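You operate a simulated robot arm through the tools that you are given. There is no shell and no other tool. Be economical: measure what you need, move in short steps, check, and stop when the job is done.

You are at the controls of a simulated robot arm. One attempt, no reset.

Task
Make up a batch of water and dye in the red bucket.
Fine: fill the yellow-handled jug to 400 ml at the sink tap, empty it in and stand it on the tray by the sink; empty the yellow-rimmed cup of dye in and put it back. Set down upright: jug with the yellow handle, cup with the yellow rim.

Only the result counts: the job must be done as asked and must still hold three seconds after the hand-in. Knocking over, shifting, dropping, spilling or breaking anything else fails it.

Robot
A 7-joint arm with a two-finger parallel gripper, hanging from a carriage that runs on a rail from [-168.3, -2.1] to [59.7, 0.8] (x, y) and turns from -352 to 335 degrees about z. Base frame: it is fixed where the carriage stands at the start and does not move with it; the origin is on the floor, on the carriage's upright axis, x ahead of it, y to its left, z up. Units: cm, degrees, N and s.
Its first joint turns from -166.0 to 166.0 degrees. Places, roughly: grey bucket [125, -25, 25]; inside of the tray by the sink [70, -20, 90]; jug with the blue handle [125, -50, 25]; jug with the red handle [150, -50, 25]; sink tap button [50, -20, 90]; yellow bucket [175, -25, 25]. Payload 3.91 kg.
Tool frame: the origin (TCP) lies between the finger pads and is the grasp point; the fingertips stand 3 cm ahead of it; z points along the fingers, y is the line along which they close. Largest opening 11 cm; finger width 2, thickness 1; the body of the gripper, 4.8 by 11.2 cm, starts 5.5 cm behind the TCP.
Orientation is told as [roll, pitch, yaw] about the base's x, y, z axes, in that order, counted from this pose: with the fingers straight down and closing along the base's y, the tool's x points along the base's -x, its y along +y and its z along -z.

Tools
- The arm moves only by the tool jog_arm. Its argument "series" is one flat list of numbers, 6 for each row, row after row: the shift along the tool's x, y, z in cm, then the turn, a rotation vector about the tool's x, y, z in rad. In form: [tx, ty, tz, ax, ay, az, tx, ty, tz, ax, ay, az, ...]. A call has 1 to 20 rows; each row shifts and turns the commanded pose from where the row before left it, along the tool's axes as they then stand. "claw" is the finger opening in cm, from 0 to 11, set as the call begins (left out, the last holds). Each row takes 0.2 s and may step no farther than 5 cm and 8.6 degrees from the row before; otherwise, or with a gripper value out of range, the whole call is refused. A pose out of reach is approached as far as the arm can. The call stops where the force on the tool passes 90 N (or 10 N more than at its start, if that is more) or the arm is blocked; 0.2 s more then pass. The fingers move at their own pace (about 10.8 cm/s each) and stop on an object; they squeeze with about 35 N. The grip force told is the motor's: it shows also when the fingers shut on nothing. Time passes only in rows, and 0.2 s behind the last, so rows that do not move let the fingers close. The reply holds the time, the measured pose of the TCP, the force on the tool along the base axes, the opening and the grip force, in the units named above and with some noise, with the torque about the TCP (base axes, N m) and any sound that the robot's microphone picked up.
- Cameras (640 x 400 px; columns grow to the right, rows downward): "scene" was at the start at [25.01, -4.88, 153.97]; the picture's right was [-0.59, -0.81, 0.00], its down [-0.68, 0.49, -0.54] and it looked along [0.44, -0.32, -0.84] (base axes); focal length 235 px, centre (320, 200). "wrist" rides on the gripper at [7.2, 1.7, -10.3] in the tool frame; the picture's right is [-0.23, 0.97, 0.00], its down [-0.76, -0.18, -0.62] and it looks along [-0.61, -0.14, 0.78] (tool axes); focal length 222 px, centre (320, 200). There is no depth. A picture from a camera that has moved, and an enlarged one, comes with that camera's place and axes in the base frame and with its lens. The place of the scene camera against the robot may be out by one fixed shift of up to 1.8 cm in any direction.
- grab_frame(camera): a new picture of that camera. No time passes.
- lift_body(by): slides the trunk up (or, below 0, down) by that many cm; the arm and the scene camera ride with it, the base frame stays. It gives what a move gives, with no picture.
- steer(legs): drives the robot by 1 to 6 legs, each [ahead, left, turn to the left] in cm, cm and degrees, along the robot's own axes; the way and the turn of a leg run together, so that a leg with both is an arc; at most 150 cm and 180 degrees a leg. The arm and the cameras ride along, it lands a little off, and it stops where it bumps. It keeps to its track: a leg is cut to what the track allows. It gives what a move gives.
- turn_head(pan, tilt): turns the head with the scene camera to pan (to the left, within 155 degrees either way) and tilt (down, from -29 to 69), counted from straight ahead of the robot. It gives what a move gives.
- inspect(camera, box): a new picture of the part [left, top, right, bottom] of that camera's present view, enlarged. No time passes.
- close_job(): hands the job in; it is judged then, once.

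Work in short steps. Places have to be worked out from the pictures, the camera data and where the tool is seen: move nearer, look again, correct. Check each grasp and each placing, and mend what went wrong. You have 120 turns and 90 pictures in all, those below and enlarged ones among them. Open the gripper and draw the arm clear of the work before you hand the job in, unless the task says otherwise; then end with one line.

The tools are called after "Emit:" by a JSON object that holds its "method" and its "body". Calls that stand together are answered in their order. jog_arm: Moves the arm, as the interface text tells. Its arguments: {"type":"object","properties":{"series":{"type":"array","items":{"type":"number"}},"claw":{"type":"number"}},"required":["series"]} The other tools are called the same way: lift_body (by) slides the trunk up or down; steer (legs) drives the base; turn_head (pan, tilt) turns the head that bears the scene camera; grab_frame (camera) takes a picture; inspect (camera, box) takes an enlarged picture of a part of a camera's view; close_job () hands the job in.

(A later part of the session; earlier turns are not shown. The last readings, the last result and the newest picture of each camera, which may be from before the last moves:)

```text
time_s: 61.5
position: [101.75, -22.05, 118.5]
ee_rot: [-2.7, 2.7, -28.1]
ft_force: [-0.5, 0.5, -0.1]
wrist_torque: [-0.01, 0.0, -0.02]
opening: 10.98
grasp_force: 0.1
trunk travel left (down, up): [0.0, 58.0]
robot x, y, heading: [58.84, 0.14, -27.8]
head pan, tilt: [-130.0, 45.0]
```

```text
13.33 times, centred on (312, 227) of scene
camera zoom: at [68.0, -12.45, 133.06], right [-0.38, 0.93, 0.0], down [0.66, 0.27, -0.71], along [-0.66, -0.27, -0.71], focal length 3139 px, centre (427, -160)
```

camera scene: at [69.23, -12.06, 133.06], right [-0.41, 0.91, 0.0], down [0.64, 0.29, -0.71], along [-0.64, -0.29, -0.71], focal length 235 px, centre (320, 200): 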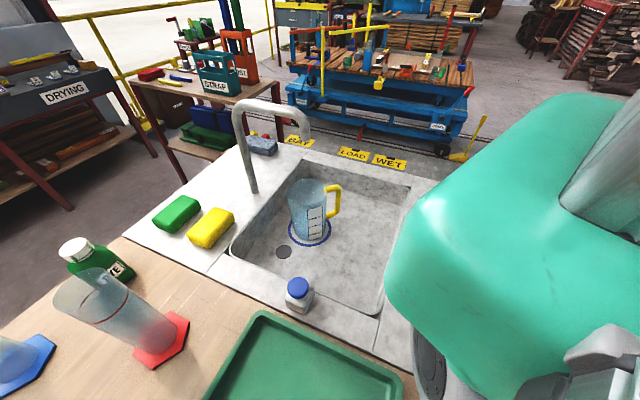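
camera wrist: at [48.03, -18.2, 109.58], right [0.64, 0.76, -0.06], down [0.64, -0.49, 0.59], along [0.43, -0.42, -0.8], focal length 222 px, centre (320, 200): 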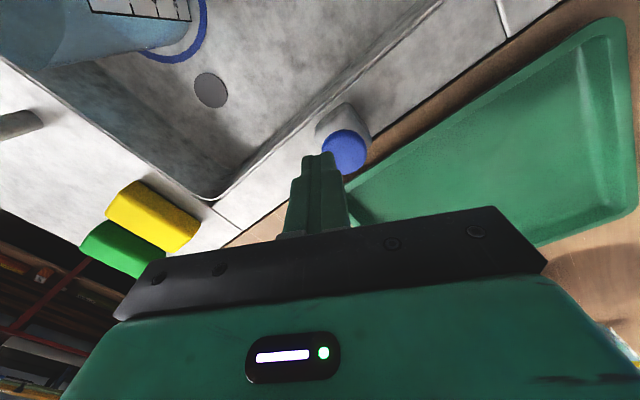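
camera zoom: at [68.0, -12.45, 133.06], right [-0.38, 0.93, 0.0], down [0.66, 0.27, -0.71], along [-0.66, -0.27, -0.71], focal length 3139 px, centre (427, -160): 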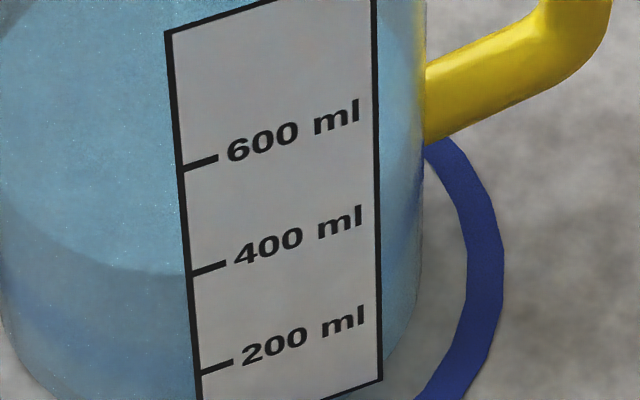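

The water edge is right at the 400 line in this oblique view, but wall parallax could hide up to ~30 ml. I turn the arm off the bench and drive far back to view the jug at a flat angle.

Emit:
{"method": "steer", "body": {"legs": [[0, 0, 60], [-119, 74.5, 0], [-70, 44, 0]]}}

Emit:
{"method": "turn_head", "body": {"pan": -42, "tilt": 16}}

Emit:
{"method": "grab_frame", "body": {"camera": "scene"}}

```text
time_s: 75.0
position: [-120.76, 21.75, 118.43]
ee_rot: [-2.7, 2.7, 29.1]
ft_force: [0.4, -0.5, 0.6]
wrist_torque: [0.01, 0.01, -0.01]
opening: 11.01
grasp_force: 0.1
trunk travel left (down, up): [0.0, 58.0]
robot x, y, heading: [-163.09, -2.04, 29.1]
head pan, tilt: [-130.0, 45.0]
```

```text
time_s: 76.6
position: [-120.78, 21.72, 118.43]
ee_rot: [-2.7, 2.9, 29.0]
ft_force: [0.6, 0.2, -0.1]
wrist_torque: [-0.02, -0.01, -0.01]
opening: 11.01
grasp_force: 0.0
trunk travel left (down, up): [0.0, 58.0]
robot x, y, heading: [-163.38, -2.21, 29.4]
head pan, tilt: [-42.0, 16.0]
```

```text
54 pictures are left
camera scene: at [-137.42, 4.87, 137.57], right [-0.22, -0.98, 0.0], down [-0.27, 0.06, -0.96], along [0.94, -0.21, -0.28], focal length 235 px, centre (320, 200)
```

scene: 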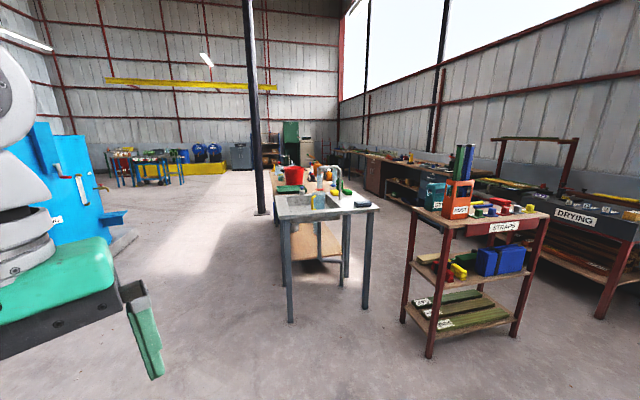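

Emit:
{"method": "inspect", "body": {"camera": "scene", "box": [308, 188, 332, 212]}}

```text
16.00 times, centred on (320, 200) of scene
camera zoom: at [-137.42, 4.87, 137.57], right [-0.22, -0.98, 0.0], down [-0.27, 0.06, -0.96], along [0.94, -0.21, -0.28], focal length 3766 px, centre (320, 200)
```

zoom: 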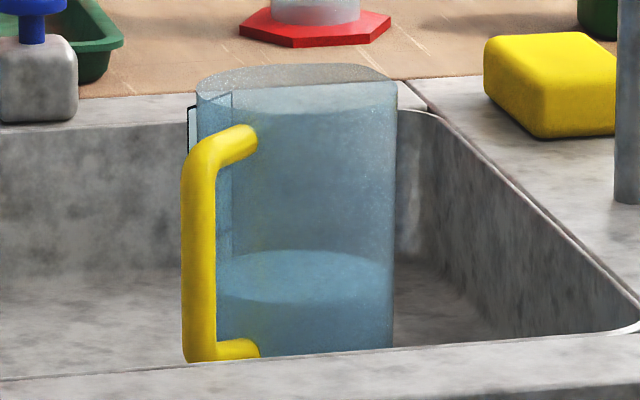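

The flat view gives a lower estimate than the oblique one, so I zoom in to measure rim and water ellipses more carefully.

Emit:
{"method": "inspect", "body": {"camera": "scene", "box": [314, 191, 326, 201]}}

Emit:
{"method": "inspect", "body": {"camera": "scene", "box": [314, 201, 326, 211]}}

```text
16.00 times, centred on (320, 196) of scene
camera zoom: at [-137.42, 4.87, 137.57], right [-0.22, -0.98, 0.0], down [-0.27, 0.06, -0.96], along [0.94, -0.21, -0.28], focal length 3766 px, centre (320, 264)
```

zoom: 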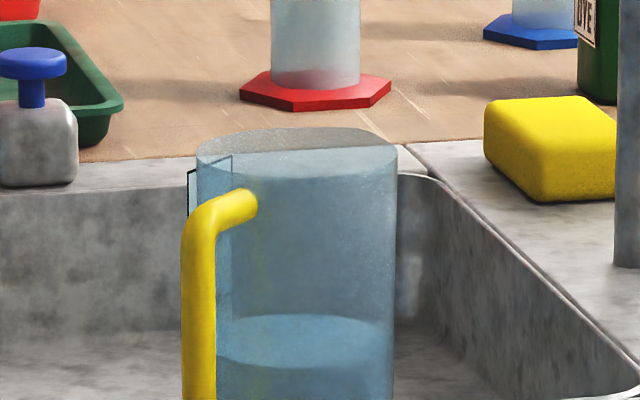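

```text
16.00 times, centred on (320, 206) of scene
camera zoom: at [-137.42, 4.87, 137.57], right [-0.22, -0.98, 0.0], down [-0.27, 0.06, -0.96], along [0.94, -0.21, -0.28], focal length 3766 px, centre (320, 104)
```

zoom: 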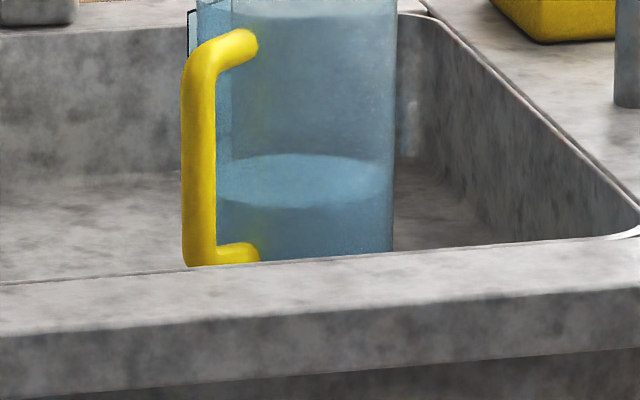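

Combining both views: inner wall gap is ~0.35 cm, so the level is really about 365 ml. I go back for one more short press (3 hold rows, ~+38 ml).

Emit:
{"method": "steer", "body": {"legs": [[76.6, -43.2, 0], [76.6, -43.2, 0], [0, 0, -56.6]]}}

Emit:
{"method": "jog_arm", "body": {"series": [0, 0, 4, 0, 0, 0, 0, 0, 4, 0, 0, 0, 0, 0, 4, 0, 0, 0, 0, 0, 4, 0, 0, 0], "claw": 0}}

Emit:
{"method": "grab_frame", "body": {"camera": "wrist"}}

```text
time_s: 87.9
position: [53.39, -23.2, 118.55]
ee_rot: [-2.7, 2.8, -28.8]
ft_force: [0.1, 0.2, -0.6]
wrist_torque: [0.0, 0.0, -0.02]
opening: 10.97
grasp_force: 0.0
trunk travel left (down, up): [0.0, 58.0]
robot x, y, heading: [10.63, 0.15, -28.7]
head pan, tilt: [-42.0, 16.0]
```

```text
time_s: 88.9
position: [52.24, -23.74, 102.45]
ee_rot: [-2.6, 2.8, -28.8]
ft_force: [-0.5, 0.5, -1.2]
wrist_torque: [-0.01, 0.02, -0.01]
opening: 0.02
grasp_force: 35.2
trunk travel left (down, up): [0.0, 58.0]
robot x, y, heading: [10.29, -0.05, -28.4]
head pan, tilt: [-42.0, 16.0]
```

```text
50 pictures are left
camera wrist: at [47.33, -18.66, 113.22], right [0.67, 0.74, -0.06], down [0.62, -0.51, 0.59], along [0.41, -0.43, -0.8], focal length 222 px, centre (320, 200)
```

wrist: 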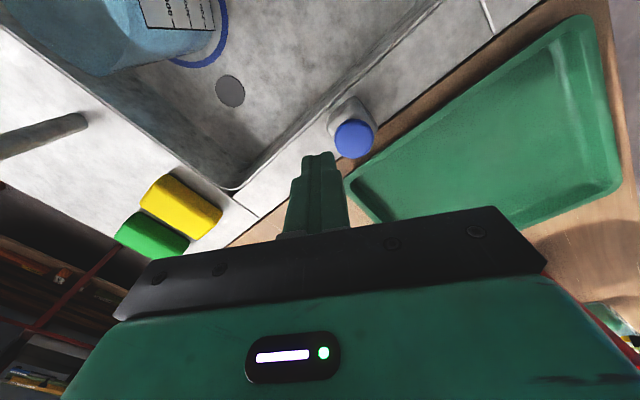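

I shift +2.5 x, +1.65 y and descend to hover at z≈96 over the button.

Emit:
{"method": "jog_arm", "body": {"series": [-1.4, 2.65, 0, 0, 0, 0, 0, 0, 3.3, 0, 0, 0, 0, 0, 3.2, 0, 0, 0, 0, 0, 0, 0, 0, 0]}}

Emit:
{"method": "inspect", "body": {"camera": "wrist", "box": [90, 0, 410, 200]}}

```text
time_s: 89.9
position: [54.33, -22.18, 96.13]
ee_rot: [-2.7, 2.8, -28.8]
ft_force: [1.1, 0.7, 0.8]
wrist_torque: [0.05, -0.01, 0.01]
opening: 0.03
grasp_force: 35.1
trunk travel left (down, up): [0.0, 58.0]
robot x, y, heading: [10.69, 0.46, -28.7]
head pan, tilt: [-42.0, 16.0]
```

```text
2.00 times, centred on (250, 100) of wrist
camera zoom: at [49.37, -17.14, 106.77], right [0.67, 0.74, -0.06], down [0.62, -0.51, 0.59], along [0.41, -0.43, -0.8], focal length 444 px, centre (460, 400)
```

zoom: 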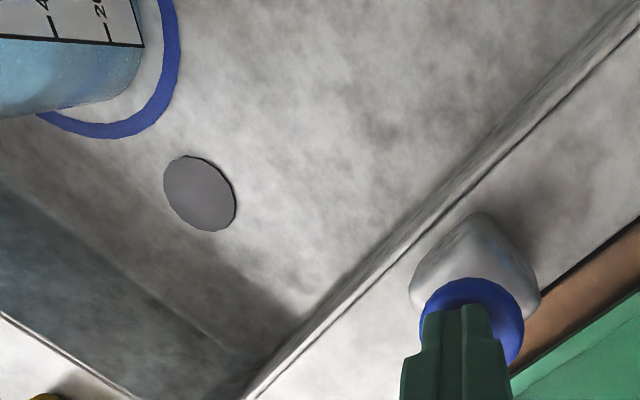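

Centred over the button. Short press: down 1.2, three hold rows, up; then raise.

Emit:
{"method": "jog_arm", "body": {"series": [0, 0, 1.2, 0, 0, 0, 0, 0, 0, 0, 0, 0, 0, 0, 0, 0, 0, 0, 0, 0, 0, 0, 0, 0, 0, 0, -1.2, 0, 0, 0]}}

Emit:
{"method": "jog_arm", "body": {"series": [0, 0, -4.5, 0, 0, 0, 0, 0, -4.5, 0, 0, 0, 0, 0, -4.5, 0, 0, 0, 0, 0, -4.5, 0, 0, 0, 0, 0, -4.5, 0, 0, 0], "claw": 11}}

Emit:
{"method": "steer", "body": {"legs": [[42.5, 23.2, 0]]}}

Emit:
{"method": "turn_head", "body": {"pan": -130, "tilt": 45}}

Emit:
{"method": "inspect", "body": {"camera": "scene", "box": [296, 208, 328, 248]}}

```text
time_s: 91.1
position: [54.47, -21.8, 95.9]
ee_rot: [-2.7, 2.9, -28.8]
ft_force: [-0.9, -0.8, 0.9]
wrist_torque: [-0.04, 0.02, -0.04]
opening: 0.0
grasp_force: 35.1
trunk travel left (down, up): [0.0, 58.0]
robot x, y, heading: [10.78, -0.07, -28.5]
head pan, tilt: [-42.0, 16.0]
heard: click
```

```text
time_s: 92.3
position: [56.17, -20.96, 118.16]
ee_rot: [-3.1, 3.2, -28.6]
ft_force: [0.0, -0.6, -0.4]
wrist_torque: [-0.03, -0.02, -0.01]
opening: 11.02
grasp_force: 0.1
trunk travel left (down, up): [0.0, 58.0]
robot x, y, heading: [10.61, 0.13, -28.8]
head pan, tilt: [-42.0, 16.0]
```

```text
time_s: 95.2
position: [104.65, -20.63, 118.2]
ee_rot: [-3.0, 3.1, -29.0]
ft_force: [-0.4, -0.4, -0.7]
wrist_torque: [0.04, 0.04, 0.0]
opening: 11.0
grasp_force: 0.1
trunk travel left (down, up): [0.0, 58.0]
robot x, y, heading: [59.21, 0.61, -28.7]
head pan, tilt: [-42.0, 16.0]
```

```text
time_s: 96.8
position: [104.79, -20.61, 118.07]
ee_rot: [-3.1, 3.2, -29.0]
ft_force: [0.2, -0.4, -0.2]
wrist_torque: [0.01, -0.01, 0.03]
opening: 10.99
grasp_force: 0.0
trunk travel left (down, up): [0.0, 58.0]
robot x, y, heading: [59.33, 0.99, -28.5]
head pan, tilt: [-130.0, 45.0]
```

```text
10.00 times, centred on (312, 228) of scene
camera zoom: at [68.48, -12.58, 133.06], right [-0.36, 0.93, 0.0], down [0.66, 0.26, -0.71], along [-0.66, -0.26, -0.71], focal length 2354 px, centre (400, -80)
```

zoom: 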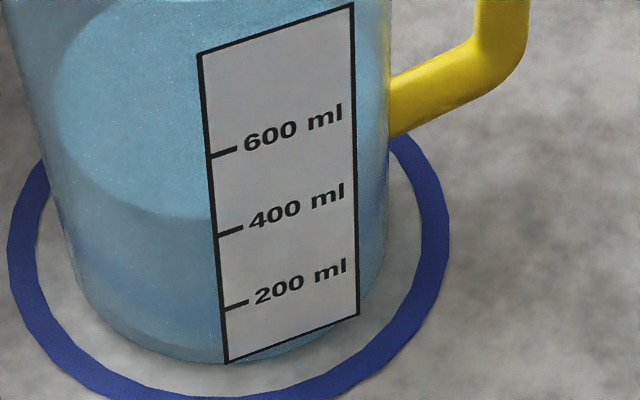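

Apparent reading is now ~445 minus ~30 parallax, i.e. about 400–420 ml; I'll confirm at eye level once the jug is held. I plan a body grasp from the +x side (tool tilted, pointing -x), so I raise the trunk and turn to face the jug.

Emit:
{"method": "lift_body", "body": {"by": 30}}

Emit:
{"method": "steer", "body": {"legs": [[0, 0, -101]]}}

Emit:
{"method": "jog_arm", "body": {"series": [0, 0, 0, 0, 0, 0.14, 0, 0, 0, 0, 0, 0.14, 0, 0, 0, 0, 0, 0.14, 0, 0, 0, 0, 0, 0.14, 0, 0, 0, 0, 0, 0.14, 0, 0, 0, 0, 0, 0.14], "claw": 11}}

```text
time_s: 99.8
position: [104.81, -20.69, 148.07]
ee_rot: [-3.1, 3.2, -29.1]
ft_force: [-0.2, -0.2, 0.4]
wrist_torque: [-0.01, 0.0, 0.03]
opening: 10.98
grasp_force: 0.0
trunk travel left (down, up): [-30.0, 28.0]
robot x, y, heading: [59.24, 1.05, -28.8]
head pan, tilt: [-130.0, 45.0]
```

```text
time_s: 104.5
position: [29.98, -40.3, 148.0]
ee_rot: [-3.1, 3.2, -129.3]
ft_force: [-1.0, 0.0, -0.4]
wrist_torque: [0.0, 0.01, 0.0]
opening: 11.02
grasp_force: 0.0
trunk travel left (down, up): [-30.0, 28.0]
robot x, y, heading: [59.21, 0.64, -128.7]
head pan, tilt: [-130.0, 45.0]
```

```text
time_s: 105.9
position: [30.12, -40.34, 148.03]
ee_rot: [-4.5, -0.2, -177.3]
ft_force: [-0.2, 0.8, 0.1]
wrist_torque: [-0.02, -0.03, -0.02]
opening: 10.99
grasp_force: 0.0
trunk travel left (down, up): [-30.0, 28.0]
robot x, y, heading: [59.04, 0.6, -128.9]
head pan, tilt: [-130.0, 45.0]
```

I level the roll, finish the yaw to 180° and tilt the tool 45° so the fingers point toward -x and down.

Emit:
{"method": "jog_arm", "body": {"series": [0, 0, 0, -0.078, 0, 0.047, 0, 0, 0, 0, -0.131, 0, 0, 0, 0, 0, -0.131, 0, 0, 0, 0, 0, -0.131, 0, 0, 0, 0, 0, -0.131, 0, 0, 0, 0, 0, -0.131, 0, 0, 0, 0, 0, -0.131, 0]}}

Emit:
{"method": "turn_head", "body": {"pan": -20, "tilt": 55}}

Emit:
{"method": "grab_frame", "body": {"camera": "wrist"}}

Emit:
{"method": "grab_frame", "body": {"camera": "scene"}}

```text
time_s: 107.5
position: [30.15, -40.38, 148.17]
ee_rot: [0.0, -45.4, -180.0]
ft_force: [0.3, 0.4, 0.4]
wrist_torque: [0.01, 0.03, 0.01]
opening: 11.0
grasp_force: 0.1
trunk travel left (down, up): [-30.0, 28.0]
robot x, y, heading: [59.08, 0.81, -129.0]
head pan, tilt: [-130.0, 45.0]
```

```text
time_s: 109.3
position: [30.06, -40.35, 148.15]
ee_rot: [0.0, -45.3, -179.9]
ft_force: [-0.2, -1.5, 0.4]
wrist_torque: [-0.01, 0.04, -0.02]
opening: 10.99
grasp_force: 0.0
trunk travel left (down, up): [-30.0, 28.0]
robot x, y, heading: [59.11, 0.79, -129.1]
head pan, tilt: [-20.0, 55.0]
```

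```text
47 pictures are left
camera wrist: at [42.43, -42.2, 150.37], right [-0.16, -0.97, 0.16], down [-0.09, 0.18, 0.98], along [-0.98, 0.14, -0.12], focal length 222 px, centre (320, 200)
```

wrist: 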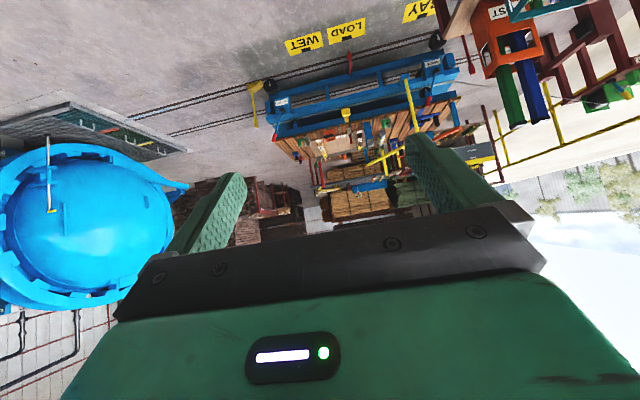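

```text
46 pictures are left
camera scene: at [39.77, -19.3, 161.72], right [-0.52, 0.86, 0.0], down [0.7, 0.42, -0.57], along [-0.49, -0.3, -0.82], focal length 235 px, centre (320, 200)
```

scene: 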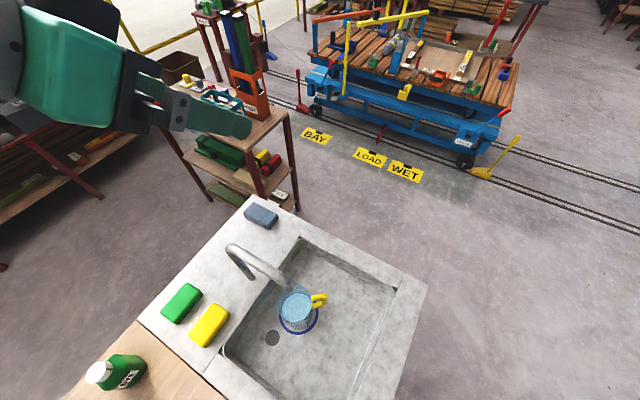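

The tilt works. I move the TCP to [44,-32.2] high up, in line with the jug.

Emit:
{"method": "jog_arm", "body": {"series": [2.5, -2, -2.5, 0, 0, 0, 2.5, -2, -2.5, 0, 0, 0, 2.5, -2, -2.5, 0, 0, 0, 2.4, -2.1, -2.4, 0, 0, 0]}}

Emit:
{"method": "lift_body", "body": {"by": -25}}

Emit:
{"method": "grab_frame", "body": {"camera": "scene"}}

Emit:
{"method": "grab_frame", "body": {"camera": "wrist"}}

```text
time_s: 110.3
position: [43.91, -32.23, 147.99]
ee_rot: [0.0, -45.3, -179.9]
ft_force: [0.0, -0.3, 0.5]
wrist_torque: [-0.01, -0.01, 0.0]
opening: 11.01
grasp_force: 0.1
trunk travel left (down, up): [-30.0, 28.0]
robot x, y, heading: [59.13, 0.88, -129.1]
head pan, tilt: [-20.0, 55.0]
```

```text
time_s: 112.9
position: [43.97, -32.26, 122.97]
ee_rot: [-0.1, -45.4, -179.9]
ft_force: [-0.4, 0.3, -0.5]
wrist_torque: [-0.01, 0.01, 0.01]
opening: 10.99
grasp_force: 0.0
trunk travel left (down, up): [-5.0, 53.0]
robot x, y, heading: [59.02, 1.03, -129.1]
head pan, tilt: [-20.0, 55.0]
```

```text
45 pictures are left
camera scene: at [39.77, -19.3, 136.72], right [-0.52, 0.86, 0.0], down [0.7, 0.42, -0.57], along [-0.49, -0.3, -0.82], focal length 235 px, centre (320, 200)
```

scene: 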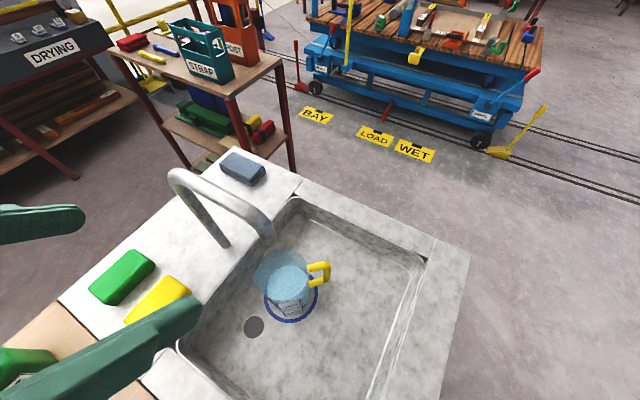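

```text
44 pictures are left
camera wrist: at [56.37, -34.08, 125.15], right [-0.16, -0.97, 0.16], down [-0.09, 0.18, 0.98], along [-0.98, 0.14, -0.12], focal length 222 px, centre (320, 200)
```

wrist: 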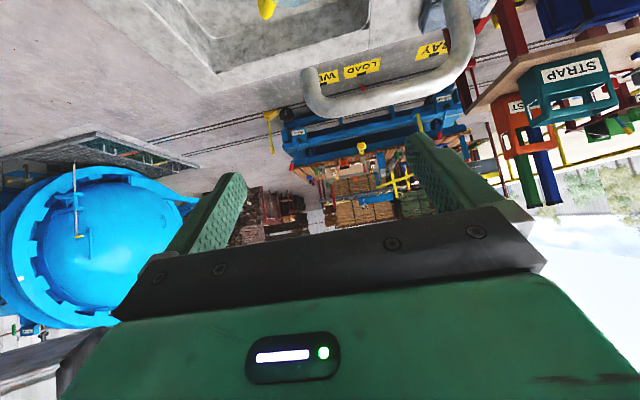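

Clear of the spout. I descend to about z 104 at the same x, y to see the jug between the fingers.

Emit:
{"method": "lift_body", "body": {"by": -5}}

Emit:
{"method": "jog_arm", "body": {"series": [2.5, 0, 2.5, 0, 0, 0, 2.5, 0, 2.5, 0, 0, 0, 2.5, 0, 2.5, 0, 0, 0, 2.5, 0, 2.5, 0, 0, 0]}}

Emit:
{"method": "grab_frame", "body": {"camera": "wrist"}}

Emit:
{"method": "grab_frame", "body": {"camera": "scene"}}

```text
time_s: 113.8
position: [43.93, -32.26, 117.83]
ee_rot: [0.0, -45.3, -179.9]
ft_force: [0.1, -0.1, 0.4]
wrist_torque: [-0.01, -0.02, 0.02]
opening: 10.99
grasp_force: 0.1
trunk travel left (down, up): [0.0, 58.0]
robot x, y, heading: [59.09, 0.64, -128.7]
head pan, tilt: [-20.0, 55.0]
```

```text
time_s: 115.0
position: [42.64, -34.86, 109.4]
ee_rot: [14.0, -41.0, 170.2]
ft_force: [0.2, 0.2, -0.2]
wrist_torque: [-0.01, -0.04, -0.02]
opening: 11.01
grasp_force: 0.1
trunk travel left (down, up): [0.0, 58.0]
robot x, y, heading: [58.9, 0.6, -129.4]
head pan, tilt: [-20.0, 55.0]
stopped in row 4: the arm was blocked; the commanded pose is now the measured one
```

```text
43 pictures are left
camera wrist: at [54.91, -36.28, 112.72], right [-0.18, -0.93, 0.33], down [-0.15, 0.35, 0.92], along [-0.97, 0.12, -0.2], focal length 222 px, centre (320, 200)
```

wrist: 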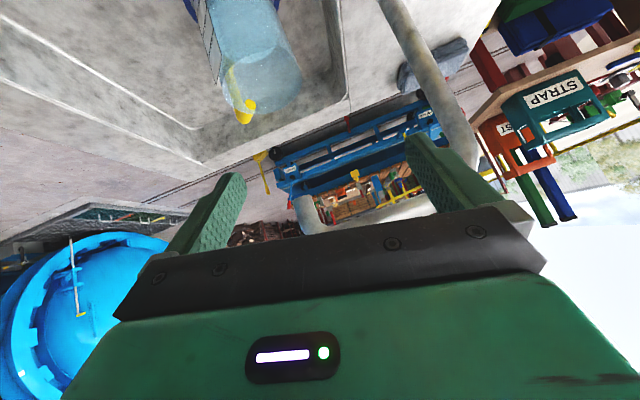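

```text
42 pictures are left
camera scene: at [38.71, -21.09, 132.91], right [-0.51, 0.86, -0.01], down [0.7, 0.41, -0.59], along [-0.5, -0.31, -0.81], focal length 235 px, centre (320, 200)
```

scene: 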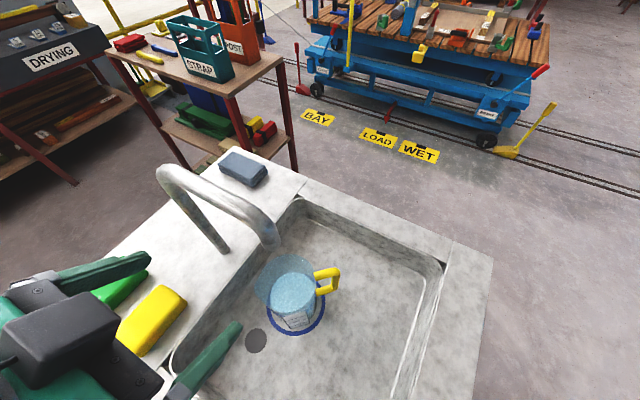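

The arm was blocked with no tool force — perhaps a link is touching something. I back off upward right away and look around.

Emit:
{"method": "jog_arm", "body": {"series": [-2.5, 0, -2.5, 0, 0, 0, -2.5, 0, -2.5, 0, 0, 0]}}

Emit:
{"method": "turn_head", "body": {"pan": 40, "tilt": 50}}

Emit:
{"method": "grab_frame", "body": {"camera": "scene"}}

```text
time_s: 115.6
position: [43.72, -31.77, 114.18]
ee_rot: [10.6, -41.5, 172.7]
ft_force: [0.4, -0.3, -0.5]
wrist_torque: [0.0, -0.02, -0.01]
opening: 10.98
grasp_force: 0.1
trunk travel left (down, up): [0.0, 58.0]
robot x, y, heading: [58.8, 0.46, -128.8]
head pan, tilt: [-20.0, 55.0]
```

```text
time_s: 116.9
position: [43.55, -31.5, 114.3]
ee_rot: [10.7, -41.4, 172.7]
ft_force: [0.0, 0.0, -0.2]
wrist_torque: [0.02, -0.03, -0.01]
opening: 10.98
grasp_force: 0.1
trunk travel left (down, up): [0.0, 58.0]
robot x, y, heading: [59.36, 0.84, -128.8]
head pan, tilt: [40.0, 50.0]
```

```text
41 pictures are left
camera scene: at [45.9, -23.25, 132.37], right [-1.0, -0.02, 0.0], down [-0.01, 0.77, -0.64], along [0.01, -0.64, -0.77], focal length 235 px, centre (320, 200)
```

scene: 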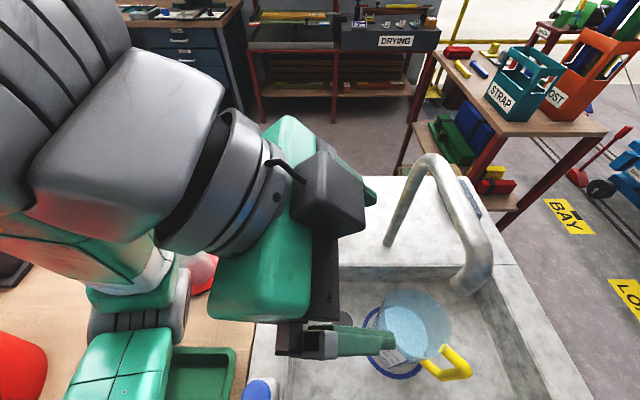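

The elbow hangs low over the tray and near the red cylinder. I zoom to check nothing is disturbed.

Emit:
{"method": "inspect", "body": {"camera": "scene", "box": [0, 200, 280, 400]}}

Emit:
{"method": "lift_body", "body": {"by": 20}}

Emit:
{"method": "turn_head", "body": {"pan": 70, "tilt": 50}}

Emit:
{"method": "grab_frame", "body": {"camera": "scene"}}

```text
2.00 times, centred on (140, 300) of scene
camera zoom: at [45.9, -23.25, 132.37], right [-1.0, -0.02, 0.0], down [-0.01, 0.77, -0.64], along [0.01, -0.64, -0.77], focal length 471 px, centre (680, 0)
```

zoom: 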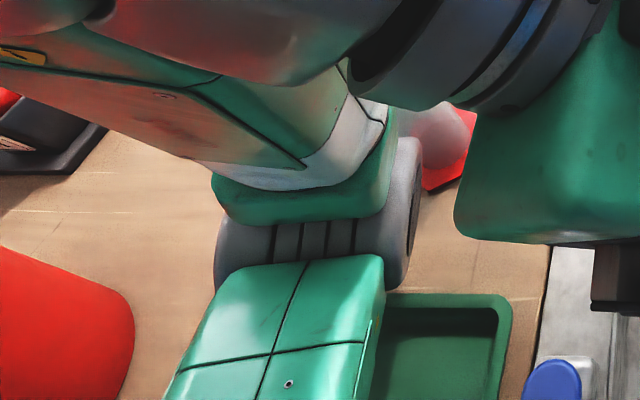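

```text
time_s: 119.1
position: [43.54, -31.56, 134.27]
ee_rot: [10.7, -41.3, 172.8]
ft_force: [0.2, 0.0, -0.3]
wrist_torque: [0.04, -0.01, -0.03]
opening: 10.98
grasp_force: 0.0
trunk travel left (down, up): [-20.0, 38.0]
robot x, y, heading: [59.14, 0.78, -129.0]
head pan, tilt: [40.0, 50.0]
```

```text
time_s: 120.0
position: [43.61, -31.46, 134.23]
ee_rot: [10.7, -41.2, 172.6]
ft_force: [0.9, 0.2, -0.6]
wrist_torque: [0.01, 0.0, -0.01]
opening: 10.98
grasp_force: 0.0
trunk travel left (down, up): [-20.0, 38.0]
robot x, y, heading: [59.23, 0.87, -129.2]
head pan, tilt: [70.0, 50.0]
```

```text
39 pictures are left
camera scene: at [49.73, -22.16, 152.37], right [-0.86, -0.51, 0.0], down [-0.39, 0.66, -0.64], along [0.33, -0.55, -0.77], focal length 235 px, centre (320, 200)
```

scene: 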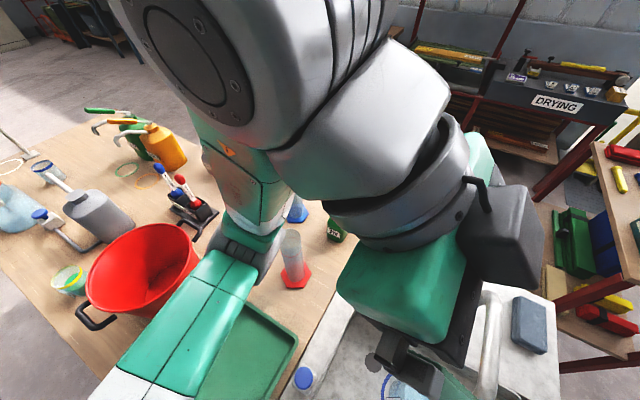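

Nothing was moved (red cylinder still at its place). That arm posture puts the elbow too low, so I change plan: lift the jug by its handle with the tool nearly vertical from the robot's usual side, set it on the tray, then regrip its body there for pouring. First I straighten the tool and raise.

Emit:
{"method": "lift_body", "body": {"by": 12}}

Emit:
{"method": "jog_arm", "body": {"series": [0, 0, 0, 0, 0.13, 0, 0, 0, 0, 0, 0.13, 0, 0, 0, 0, 0, 0.13, 0, 0, 0, 0, 0, 0.13, 0, 0, 0, 0, 0, 0.13, 0, 0, 0, 0, 0, 0.07, 0]}}

Emit:
{"method": "steer", "body": {"legs": [[0, 0, 100]]}}

```text
time_s: 121.5
position: [43.59, -31.56, 146.18]
ee_rot: [10.6, -41.4, 172.6]
ft_force: [-0.3, 0.0, 0.1]
wrist_torque: [-0.04, 0.02, 0.05]
opening: 11.03
grasp_force: 0.0
trunk travel left (down, up): [-32.0, 26.0]
robot x, y, heading: [59.23, 0.56, -128.6]
head pan, tilt: [70.0, 50.0]
```

```text
time_s: 122.9
position: [43.67, -31.7, 146.3]
ee_rot: [7.8, -0.6, -179.9]
ft_force: [0.4, 1.0, -0.8]
wrist_torque: [0.02, -0.01, 0.02]
opening: 10.98
grasp_force: 0.0
trunk travel left (down, up): [-32.0, 26.0]
robot x, y, heading: [59.32, 0.96, -129.1]
head pan, tilt: [70.0, 50.0]
```

```text
time_s: 127.6
position: [94.01, -7.53, 146.42]
ee_rot: [7.7, -0.8, -77.8]
ft_force: [-0.4, 0.5, -0.4]
wrist_torque: [-0.04, 0.01, -0.03]
opening: 11.01
grasp_force: 0.0
trunk travel left (down, up): [-32.0, 26.0]
robot x, y, heading: [59.01, 1.07, -27.1]
head pan, tilt: [70.0, 50.0]
```

I undo the yaw offset and roll, and add a slight tilt so the wrist leans away from the spout.

Emit:
{"method": "jog_arm", "body": {"series": [0, 0, 0, 0.134, 0, 0, 0, 0, 0, 0, 0, -0.14, 0, 0, 0, 0, 0, -0.14, 0, 0, 0, 0, 0, -0.14, 0, 0, 0, 0, 0, -0.14, 0, 0, 0, 0, 0, -0.05, 0, 0, 0, 0, -0.1, 0, 0, 0, 0, 0, -0.1, 0]}}

Emit:
{"method": "steer", "body": {"legs": [[-64, -32.7, 0]]}}

```text
time_s: 129.4
position: [94.21, -7.51, 146.42]
ee_rot: [-0.8, -12.1, -42.2]
ft_force: [0.2, 0.8, -0.5]
wrist_torque: [-0.06, -0.02, -0.06]
opening: 10.98
grasp_force: 0.0
trunk travel left (down, up): [-32.0, 26.0]
robot x, y, heading: [58.93, 0.98, -27.2]
head pan, tilt: [70.0, 50.0]
```

```text
time_s: 133.3
position: [23.02, -8.28, 146.42]
ee_rot: [-0.6, -12.0, -42.3]
ft_force: [0.6, 0.2, 0.5]
wrist_torque: [0.0, -0.01, -0.01]
opening: 11.03
grasp_force: 0.1
trunk travel left (down, up): [-32.0, 26.0]
robot x, y, heading: [-12.17, -0.08, -26.6]
head pan, tilt: [70.0, 50.0]
```

I shift the tool 14.6 cm in -y to be up-line from the handle, lower the trunk, and take pictures.

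Emit:
{"method": "jog_arm", "body": {"series": [-2.31, -2.78, 0.49, 0, 0, 0, -2.31, -2.78, 0.49, 0, 0, 0, -2.31, -2.78, 0.49, 0, 0, 0, -2.31, -2.78, 0.49, 0, 0, 0]}}

Emit:
{"method": "turn_head", "body": {"pan": -10, "tilt": 60}}

Emit:
{"method": "lift_body", "body": {"by": -32}}

Emit:
{"method": "grab_frame", "body": {"camera": "wrist"}}

Emit:
{"method": "grab_frame", "body": {"camera": "scene"}}

```text
time_s: 134.3
position: [22.56, -22.92, 146.77]
ee_rot: [-0.8, -11.9, -42.0]
ft_force: [-0.4, 0.4, -0.9]
wrist_torque: [-0.02, -0.01, 0.01]
opening: 11.01
grasp_force: 0.1
trunk travel left (down, up): [-32.0, 26.0]
robot x, y, heading: [-12.15, -0.5, -26.9]
head pan, tilt: [70.0, 50.0]
```

```text
time_s: 135.8
position: [22.53, -22.95, 146.78]
ee_rot: [-0.6, -12.2, -42.3]
ft_force: [0.2, -0.4, 0.3]
wrist_torque: [-0.02, 0.01, 0.0]
opening: 10.97
grasp_force: 0.0
trunk travel left (down, up): [-32.0, 26.0]
robot x, y, heading: [-11.64, -0.35, -26.8]
head pan, tilt: [-10.0, 60.0]
```

```text
time_s: 139.0
position: [22.5, -22.95, 114.83]
ee_rot: [-0.7, -12.2, -42.3]
ft_force: [0.1, 0.6, -0.1]
wrist_torque: [-0.01, -0.01, 0.02]
opening: 11.01
grasp_force: 0.1
trunk travel left (down, up): [0.0, 58.0]
robot x, y, heading: [-11.72, -0.26, -27.0]
head pan, tilt: [-10.0, 60.0]
```

```text
38 pictures are left
camera wrist: at [16.81, -15.57, 123.45], right [0.82, 0.57, 0.04], down [0.34, -0.54, 0.77], along [0.46, -0.62, -0.64], focal length 222 px, centre (320, 200)
```

wrist: 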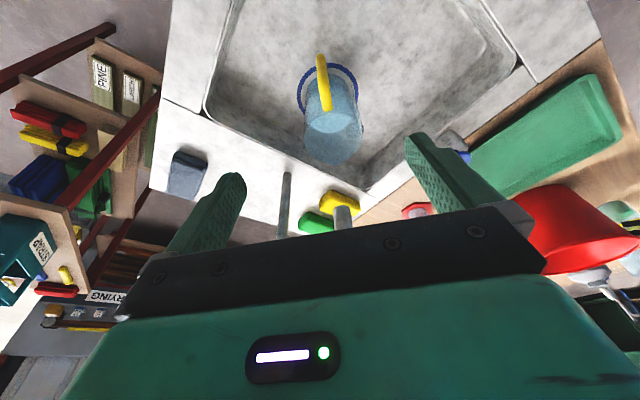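

```text
37 pictures are left
camera scene: at [10.52, -13.94, 131.11], right [-0.6, -0.8, 0.0], down [-0.69, 0.52, -0.5], along [0.4, -0.3, -0.87], focal length 235 px, centre (320, 200)
```

scene: 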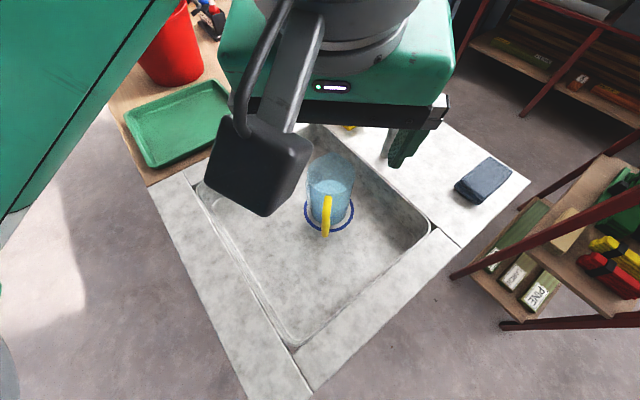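

I zoom the wrist view on the jug handle to locate its bar.

Emit:
{"method": "inspect", "body": {"camera": "wrist", "box": [264, 30, 392, 180]}}

```text
2.67 times, centred on (328, 105) of wrist
camera zoom: at [16.81, -15.57, 123.45], right [0.82, 0.57, 0.04], down [0.34, -0.54, 0.77], along [0.46, -0.62, -0.64], focal length 592 px, centre (299, 453)
```

zoom: 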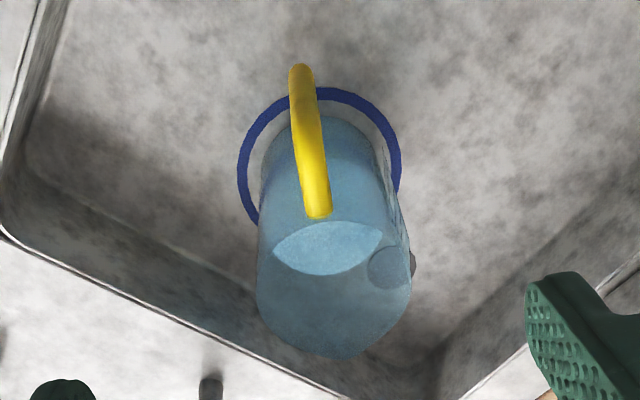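

The handle bar is at about [26.1,-26.0], z 82–92, matching my model. I descend 18 cm along the tool axis and check.

Emit:
{"method": "jog_arm", "body": {"series": [0.25, 0.05, 4.5, 0, 0, 0, 0.25, 0.04, 4.5, 0, 0, 0, 0.25, 0.04, 4.5, 0, 0, 0, 0.25, 0.04, 4.5, 0, 0, 0], "claw": 11}}

Emit:
{"method": "grab_frame", "body": {"camera": "wrist"}}

Emit:
{"method": "grab_frame", "body": {"camera": "scene"}}

```text
time_s: 140.0
position: [24.7, -24.82, 96.38]
ee_rot: [-0.7, -12.1, -42.3]
ft_force: [0.1, 0.0, -0.7]
wrist_torque: [-0.01, 0.02, -0.01]
opening: 11.03
grasp_force: 0.0
trunk travel left (down, up): [0.0, 58.0]
robot x, y, heading: [-11.6, -0.17, -26.8]
head pan, tilt: [-10.0, 60.0]
```

```text
35 pictures are left
camera wrist: at [19.11, -17.35, 105.02], right [0.82, 0.57, 0.04], down [0.34, -0.54, 0.77], along [0.46, -0.62, -0.64], focal length 222 px, centre (320, 200)
```

wrist: 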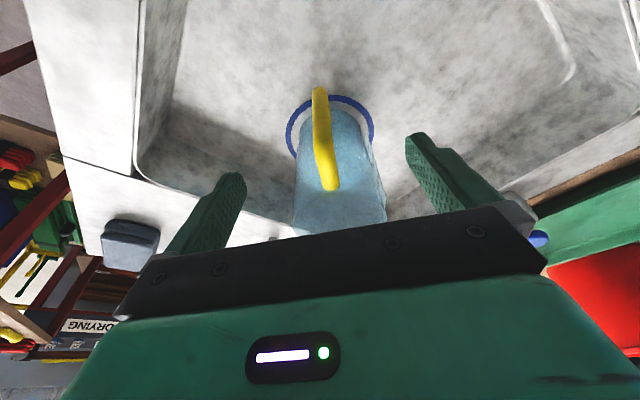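

```text
34 pictures are left
camera scene: at [10.48, -13.94, 131.11], right [-0.6, -0.8, 0.0], down [-0.69, 0.52, -0.5], along [0.4, -0.3, -0.87], focal length 235 px, centre (320, 200)
```

scene: 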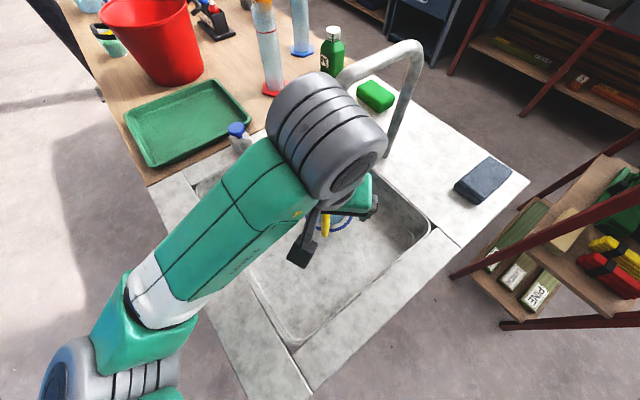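

Well centred between the fingers. I go the remaining 8.4 cm in small steps.

Emit:
{"method": "jog_arm", "body": {"series": [0, 0, 2.2, 0, 0, 0, 0, 0, 2.2, 0, 0, 0, 0, 0.05, 2, 0, 0, 0, 0, 0, 2, 0, 0, 0]}}

Emit:
{"method": "grab_frame", "body": {"camera": "wrist"}}

```text
time_s: 141.0
position: [25.55, -26.1, 88.47]
ee_rot: [-0.6, -12.1, -42.3]
ft_force: [0.0, -0.4, 0.0]
wrist_torque: [0.0, 0.02, -0.04]
opening: 11.0
grasp_force: 0.1
trunk travel left (down, up): [0.0, 58.0]
robot x, y, heading: [-12.0, -0.3, -27.1]
head pan, tilt: [-10.0, 60.0]
```

```text
33 pictures are left
camera wrist: at [19.95, -18.62, 97.16], right [0.82, 0.57, 0.04], down [0.34, -0.54, 0.77], along [0.46, -0.62, -0.64], focal length 222 px, centre (320, 200)
```

wrist: 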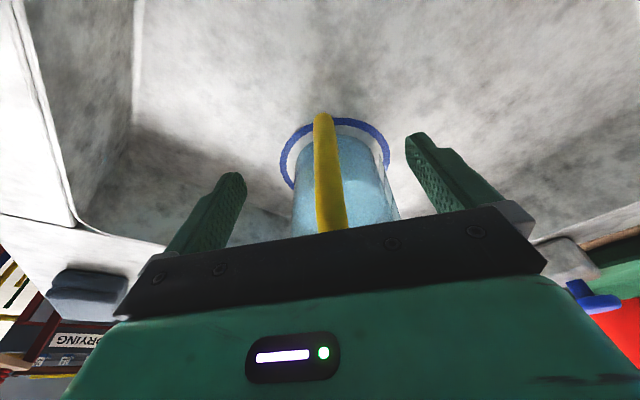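

The bar is ~0.35 cm toward +y of the tool centre; I correct and close the fingers.

Emit:
{"method": "jog_arm", "body": {"series": [0, 0.35, 0, 0, 0, 0]}}

Emit:
{"method": "jog_arm", "body": {"series": [0, 0, 0, 0, 0, 0, 0, 0, 0, 0, 0, 0, 0, 0, 0, 0, 0, 0, 0, 0, 0, 0, 0, 0], "claw": 0}}

Emit:
{"method": "grab_frame", "body": {"camera": "wrist"}}

```text
time_s: 141.4
position: [25.98, -25.79, 88.57]
ee_rot: [-0.6, -12.2, -42.3]
ft_force: [-0.3, 0.7, 0.0]
wrist_torque: [-0.01, 0.0, 0.01]
opening: 11.0
grasp_force: 0.0
trunk travel left (down, up): [0.0, 58.0]
robot x, y, heading: [-11.98, -0.13, -26.9]
head pan, tilt: [-10.0, 60.0]
```

```text
time_s: 142.4
position: [26.01, -25.85, 88.67]
ee_rot: [-0.6, -12.2, -42.2]
ft_force: [-0.7, 0.8, 2.9]
wrist_torque: [0.08, -0.42, 0.05]
opening: 1.58
grasp_force: 34.9
trunk travel left (down, up): [0.0, 58.0]
robot x, y, heading: [-12.17, 0.17, -26.9]
head pan, tilt: [-10.0, 60.0]
```

```text
32 pictures are left
camera wrist: at [20.3, -18.39, 97.29], right [0.82, 0.57, 0.04], down [0.34, -0.54, 0.77], along [0.46, -0.62, -0.64], focal length 222 px, centre (320, 200)
```

wrist: 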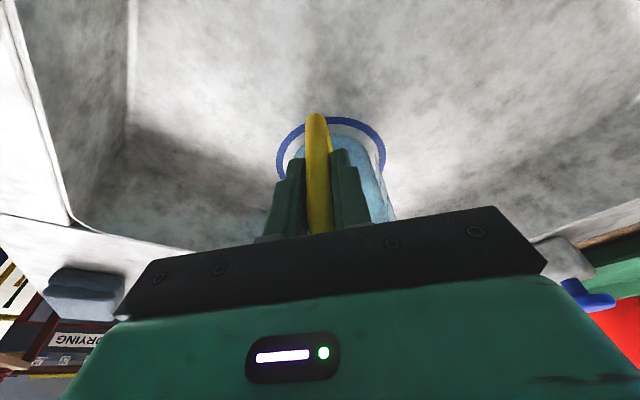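

Gripped at 1.58 cm. I lift 4 cm with the trunk and read force and tilt.

Emit:
{"method": "lift_body", "body": {"by": 4}}

Emit:
{"method": "grab_frame", "body": {"camera": "wrist"}}

```text
time_s: 143.2
position: [25.84, -25.78, 92.53]
ee_rot: [-0.8, -12.1, -42.3]
ft_force: [0.2, -0.5, -4.7]
wrist_torque: [0.23, 0.22, -0.01]
opening: 1.57
grasp_force: 35.1
trunk travel left (down, up): [-4.0, 54.0]
robot x, y, heading: [-11.85, -0.82, -26.7]
head pan, tilt: [-10.0, 60.0]
```

```text
31 pictures are left
camera wrist: at [20.25, -18.37, 101.25], right [0.82, 0.57, 0.04], down [0.34, -0.54, 0.77], along [0.46, -0.62, -0.64], focal length 222 px, centre (320, 200)
```

wrist: 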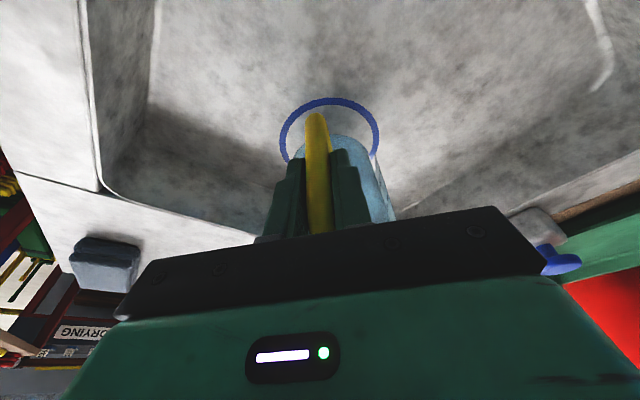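

Held well: 4.7 N, no droop. I lift 4 cm more, drive the carriage 14 cm in -x to leave the spout, then raise.

Emit:
{"method": "lift_body", "body": {"by": 4}}

Emit:
{"method": "steer", "body": {"legs": [[-12.5, -6.3, 0]]}}

Emit:
{"method": "lift_body", "body": {"by": 26}}

Emit:
{"method": "grab_frame", "body": {"camera": "wrist"}}

```text
time_s: 144.1
position: [25.92, -25.85, 96.68]
ee_rot: [-0.7, -12.0, -42.3]
ft_force: [-0.2, -0.6, -5.0]
wrist_torque: [0.24, 0.21, 0.02]
opening: 1.59
grasp_force: 35.1
trunk travel left (down, up): [-8.0, 50.0]
robot x, y, heading: [-12.12, 0.18, -26.7]
head pan, tilt: [-10.0, 60.0]
```

```text
time_s: 145.4
position: [11.78, -25.88, 96.64]
ee_rot: [-0.7, -12.1, -42.3]
ft_force: [-0.5, 1.0, -4.7]
wrist_torque: [0.21, 0.25, -0.01]
opening: 1.58
grasp_force: 34.9
trunk travel left (down, up): [-8.0, 50.0]
robot x, y, heading: [-26.24, -0.39, -26.9]
head pan, tilt: [-10.0, 60.0]
```

```text
time_s: 148.1
position: [11.89, -25.92, 122.53]
ee_rot: [-0.7, -12.1, -42.3]
ft_force: [-0.8, 0.3, -5.1]
wrist_torque: [0.21, 0.25, 0.01]
opening: 1.59
grasp_force: 35.3
trunk travel left (down, up): [-34.0, 24.0]
robot x, y, heading: [-26.38, -0.43, -26.9]
head pan, tilt: [-10.0, 60.0]
```

```text
30 pictures are left
camera wrist: at [6.19, -18.56, 131.25], right [0.82, 0.57, 0.04], down [0.34, -0.54, 0.77], along [0.46, -0.62, -0.64], focal length 222 px, centre (320, 200)
```

wrist: 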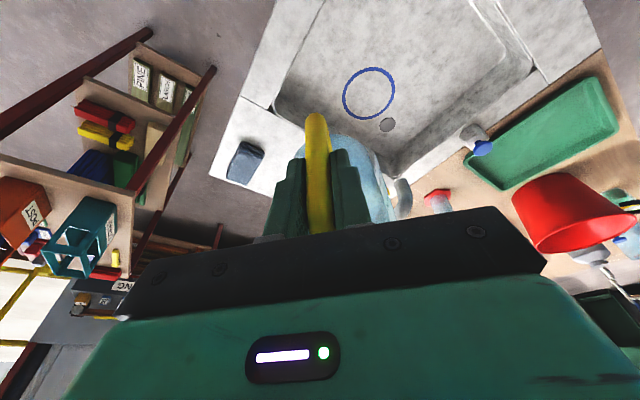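

Jug is clear and held. I raise a bit more, then test how far the wrist can yaw about the vertical (clockwise), which decides the pouring posture.

Emit:
{"method": "lift_body", "body": {"by": 14}}

Emit:
{"method": "jog_arm", "body": {"series": [0, 0, 0, 0.03, 0, 0.139, 0, 0, 0, 0.03, 0, 0.139, 0, 0, 0, 0.03, 0, 0.139, 0, 0, 0, 0.03, 0, 0.139, 0, 0, 0, 0.03, 0, 0.139, 0, 0, 0, 0.03, 0, 0.139, 0, 0, 0, 0.03, 0, 0.139, 0, 0, 0, 0.03, 0, 0.139, 0, 0, 0, 0.03, 0, 0.139, 0, 0, 0, 0.03, 0, 0.139, 0, 0, 0, 0.03, 0, 0.139, 0, 0, 0, 0.03, 0, 0.139]}}

```text
time_s: 149.7
position: [11.89, -26.01, 136.62]
ee_rot: [-0.7, -12.0, -42.3]
ft_force: [1.3, 0.4, -5.5]
wrist_torque: [0.22, 0.21, 0.0]
opening: 1.58
grasp_force: 34.8
trunk travel left (down, up): [-48.0, 10.0]
robot x, y, heading: [-26.17, -0.59, -26.7]
head pan, tilt: [-10.0, 60.0]
```

```text
time_s: 152.3
position: [11.74, -26.01, 136.66]
ee_rot: [0.1, -12.9, -140.3]
ft_force: [-0.6, 0.1, -3.7]
wrist_torque: [0.22, -0.25, 0.03]
opening: 1.6
grasp_force: 34.9
trunk travel left (down, up): [-48.0, 10.0]
robot x, y, heading: [-26.26, -0.21, -26.3]
head pan, tilt: [-10.0, 60.0]
```

Still following. I continue another ~49°.

Emit:
{"method": "jog_arm", "body": {"series": [0, 0, 0, 0.03, 0, 0.139, 0, 0, 0, 0.03, 0, 0.139, 0, 0, 0, 0.03, 0, 0.139, 0, 0, 0, 0.03, 0, 0.139, 0, 0, 0, 0.03, 0, 0.139, 0, 0, 0, 0.03, 0, 0.139]}}

Emit:
{"method": "grab_frame", "body": {"camera": "scene"}}

```text
time_s: 153.7
position: [11.76, -25.99, 136.55]
ee_rot: [0.5, -12.6, 170.7]
ft_force: [-0.1, 0.7, -4.7]
wrist_torque: [-0.07, -0.31, 0.0]
opening: 1.56
grasp_force: 34.9
trunk travel left (down, up): [-48.0, 10.0]
robot x, y, heading: [-26.05, -0.29, -26.8]
head pan, tilt: [-10.0, 60.0]
```

```text
29 pictures are left
camera scene: at [-3.57, -14.11, 179.1], right [-0.6, -0.8, 0.0], down [-0.69, 0.52, -0.5], along [0.4, -0.3, -0.87], focal length 235 px, centre (320, 200)
```

scene: 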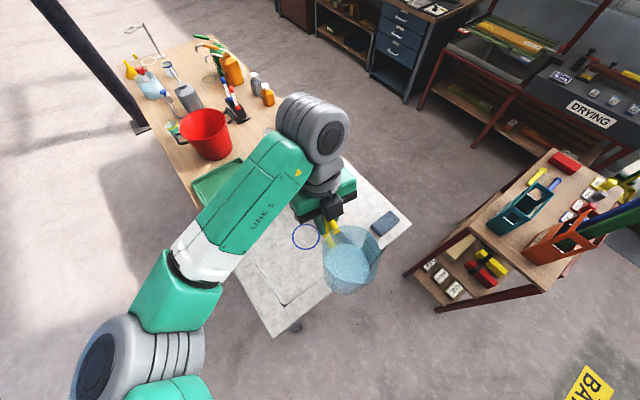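

The wrist yaws all the way (handle now points away from the robot), so I can later pour by tilting the tool forward with the handle grip. First I want a sure level reading: I'll stand the jug on the tray with its label turned toward -x and read it from afar. A little more yaw, then drive to the tray.

Emit:
{"method": "jog_arm", "body": {"series": [0, 0, 0, 0.03, 0, 0.139, 0, 0, 0, 0.03, 0, 0.139, 0, 0, 0, 0.03, 0, 0.139]}}

Emit:
{"method": "steer", "body": {"legs": [[50, 25.3, 0], [0, 0, 7]]}}

Emit:
{"method": "grab_frame", "body": {"camera": "scene"}}

```text
time_s: 154.5
position: [12.0, -26.03, 136.62]
ee_rot: [0.6, -12.4, 146.3]
ft_force: [-0.4, -1.6, -4.3]
wrist_torque: [-0.2, -0.25, 0.02]
opening: 1.57
grasp_force: 34.9
trunk travel left (down, up): [-48.0, 10.0]
robot x, y, heading: [-26.0, -0.16, -26.8]
head pan, tilt: [-10.0, 60.0]
```

```text
time_s: 158.3
position: [70.22, -21.36, 136.49]
ee_rot: [0.6, -12.4, 152.2]
ft_force: [-0.5, 0.0, -5.6]
wrist_torque: [-0.16, -0.31, -0.02]
opening: 1.57
grasp_force: 35.3
trunk travel left (down, up): [-48.0, 10.0]
robot x, y, heading: [30.01, 0.17, -21.1]
head pan, tilt: [-10.0, 60.0]
```

```text
28 pictures are left
camera scene: at [53.6, -11.02, 179.1], right [-0.52, -0.86, 0.0], down [-0.74, 0.45, -0.5], along [0.43, -0.26, -0.87], focal length 235 px, centre (320, 200)
```

scene: 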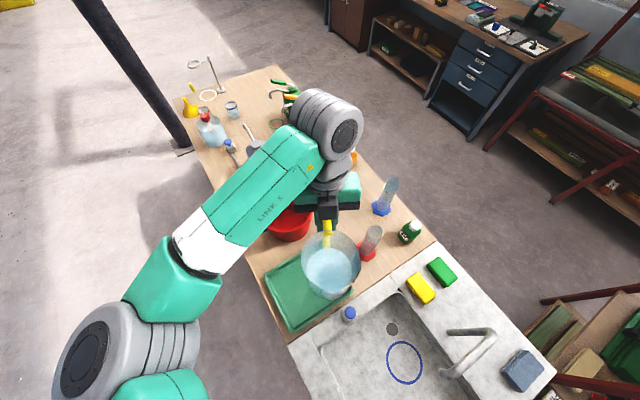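

Jug centre is at about [62.5,-17.3]; I shift it to about [67,-14.5] over the tray and lower by 30 cm.

Emit:
{"method": "steer", "body": {"legs": [[4.2, 1.6, 0]]}}

Emit:
{"method": "jog_arm", "body": {"series": [-1.27, -2.48, 0.28, 0, 0, 0, 0, 0, 0, 0, 0, 0]}}

Emit:
{"method": "lift_body", "body": {"by": -30}}

Emit:
{"method": "turn_head", "body": {"pan": 10, "tilt": 60}}

Emit:
{"method": "grab_frame", "body": {"camera": "scene"}}

```text
time_s: 159.2
position: [74.68, -21.32, 136.54]
ee_rot: [0.6, -12.4, 152.1]
ft_force: [-0.5, -0.6, -3.9]
wrist_torque: [-0.13, -0.25, 0.01]
opening: 1.56
grasp_force: 34.8
trunk travel left (down, up): [-48.0, 10.0]
robot x, y, heading: [34.34, 0.21, -20.9]
head pan, tilt: [-10.0, 60.0]
```

```text
time_s: 159.8
position: [74.68, -18.43, 136.38]
ee_rot: [0.6, -12.4, 152.1]
ft_force: [-0.9, -0.5, -4.1]
wrist_torque: [-0.13, -0.29, 0.0]
opening: 1.58
grasp_force: 34.6
trunk travel left (down, up): [-48.0, 10.0]
robot x, y, heading: [34.66, 0.61, -21.0]
head pan, tilt: [-10.0, 60.0]
```

```text
time_s: 162.8
position: [74.79, -18.49, 106.43]
ee_rot: [0.6, -12.4, 152.1]
ft_force: [-0.1, -0.2, -4.7]
wrist_torque: [-0.16, -0.24, 0.0]
opening: 1.59
grasp_force: 34.7
trunk travel left (down, up): [-18.0, 40.0]
robot x, y, heading: [34.6, 0.33, -21.2]
head pan, tilt: [-10.0, 60.0]
```

```text
time_s: 163.6
position: [74.62, -18.46, 106.38]
ee_rot: [0.6, -12.4, 152.1]
ft_force: [0.6, -0.7, -5.3]
wrist_torque: [-0.14, -0.32, -0.04]
opening: 1.59
grasp_force: 34.9
trunk travel left (down, up): [-18.0, 40.0]
robot x, y, heading: [34.44, 0.46, -21.2]
head pan, tilt: [10.0, 60.0]
```

```text
27 pictures are left
camera scene: at [58.88, -8.83, 149.1], right [-0.19, -0.98, 0.0], down [-0.85, 0.17, -0.5], along [0.49, -0.1, -0.87], focal length 235 px, centre (320, 200)
```

scene: 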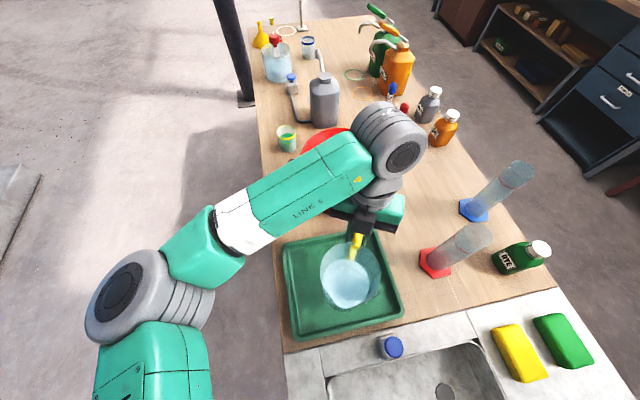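

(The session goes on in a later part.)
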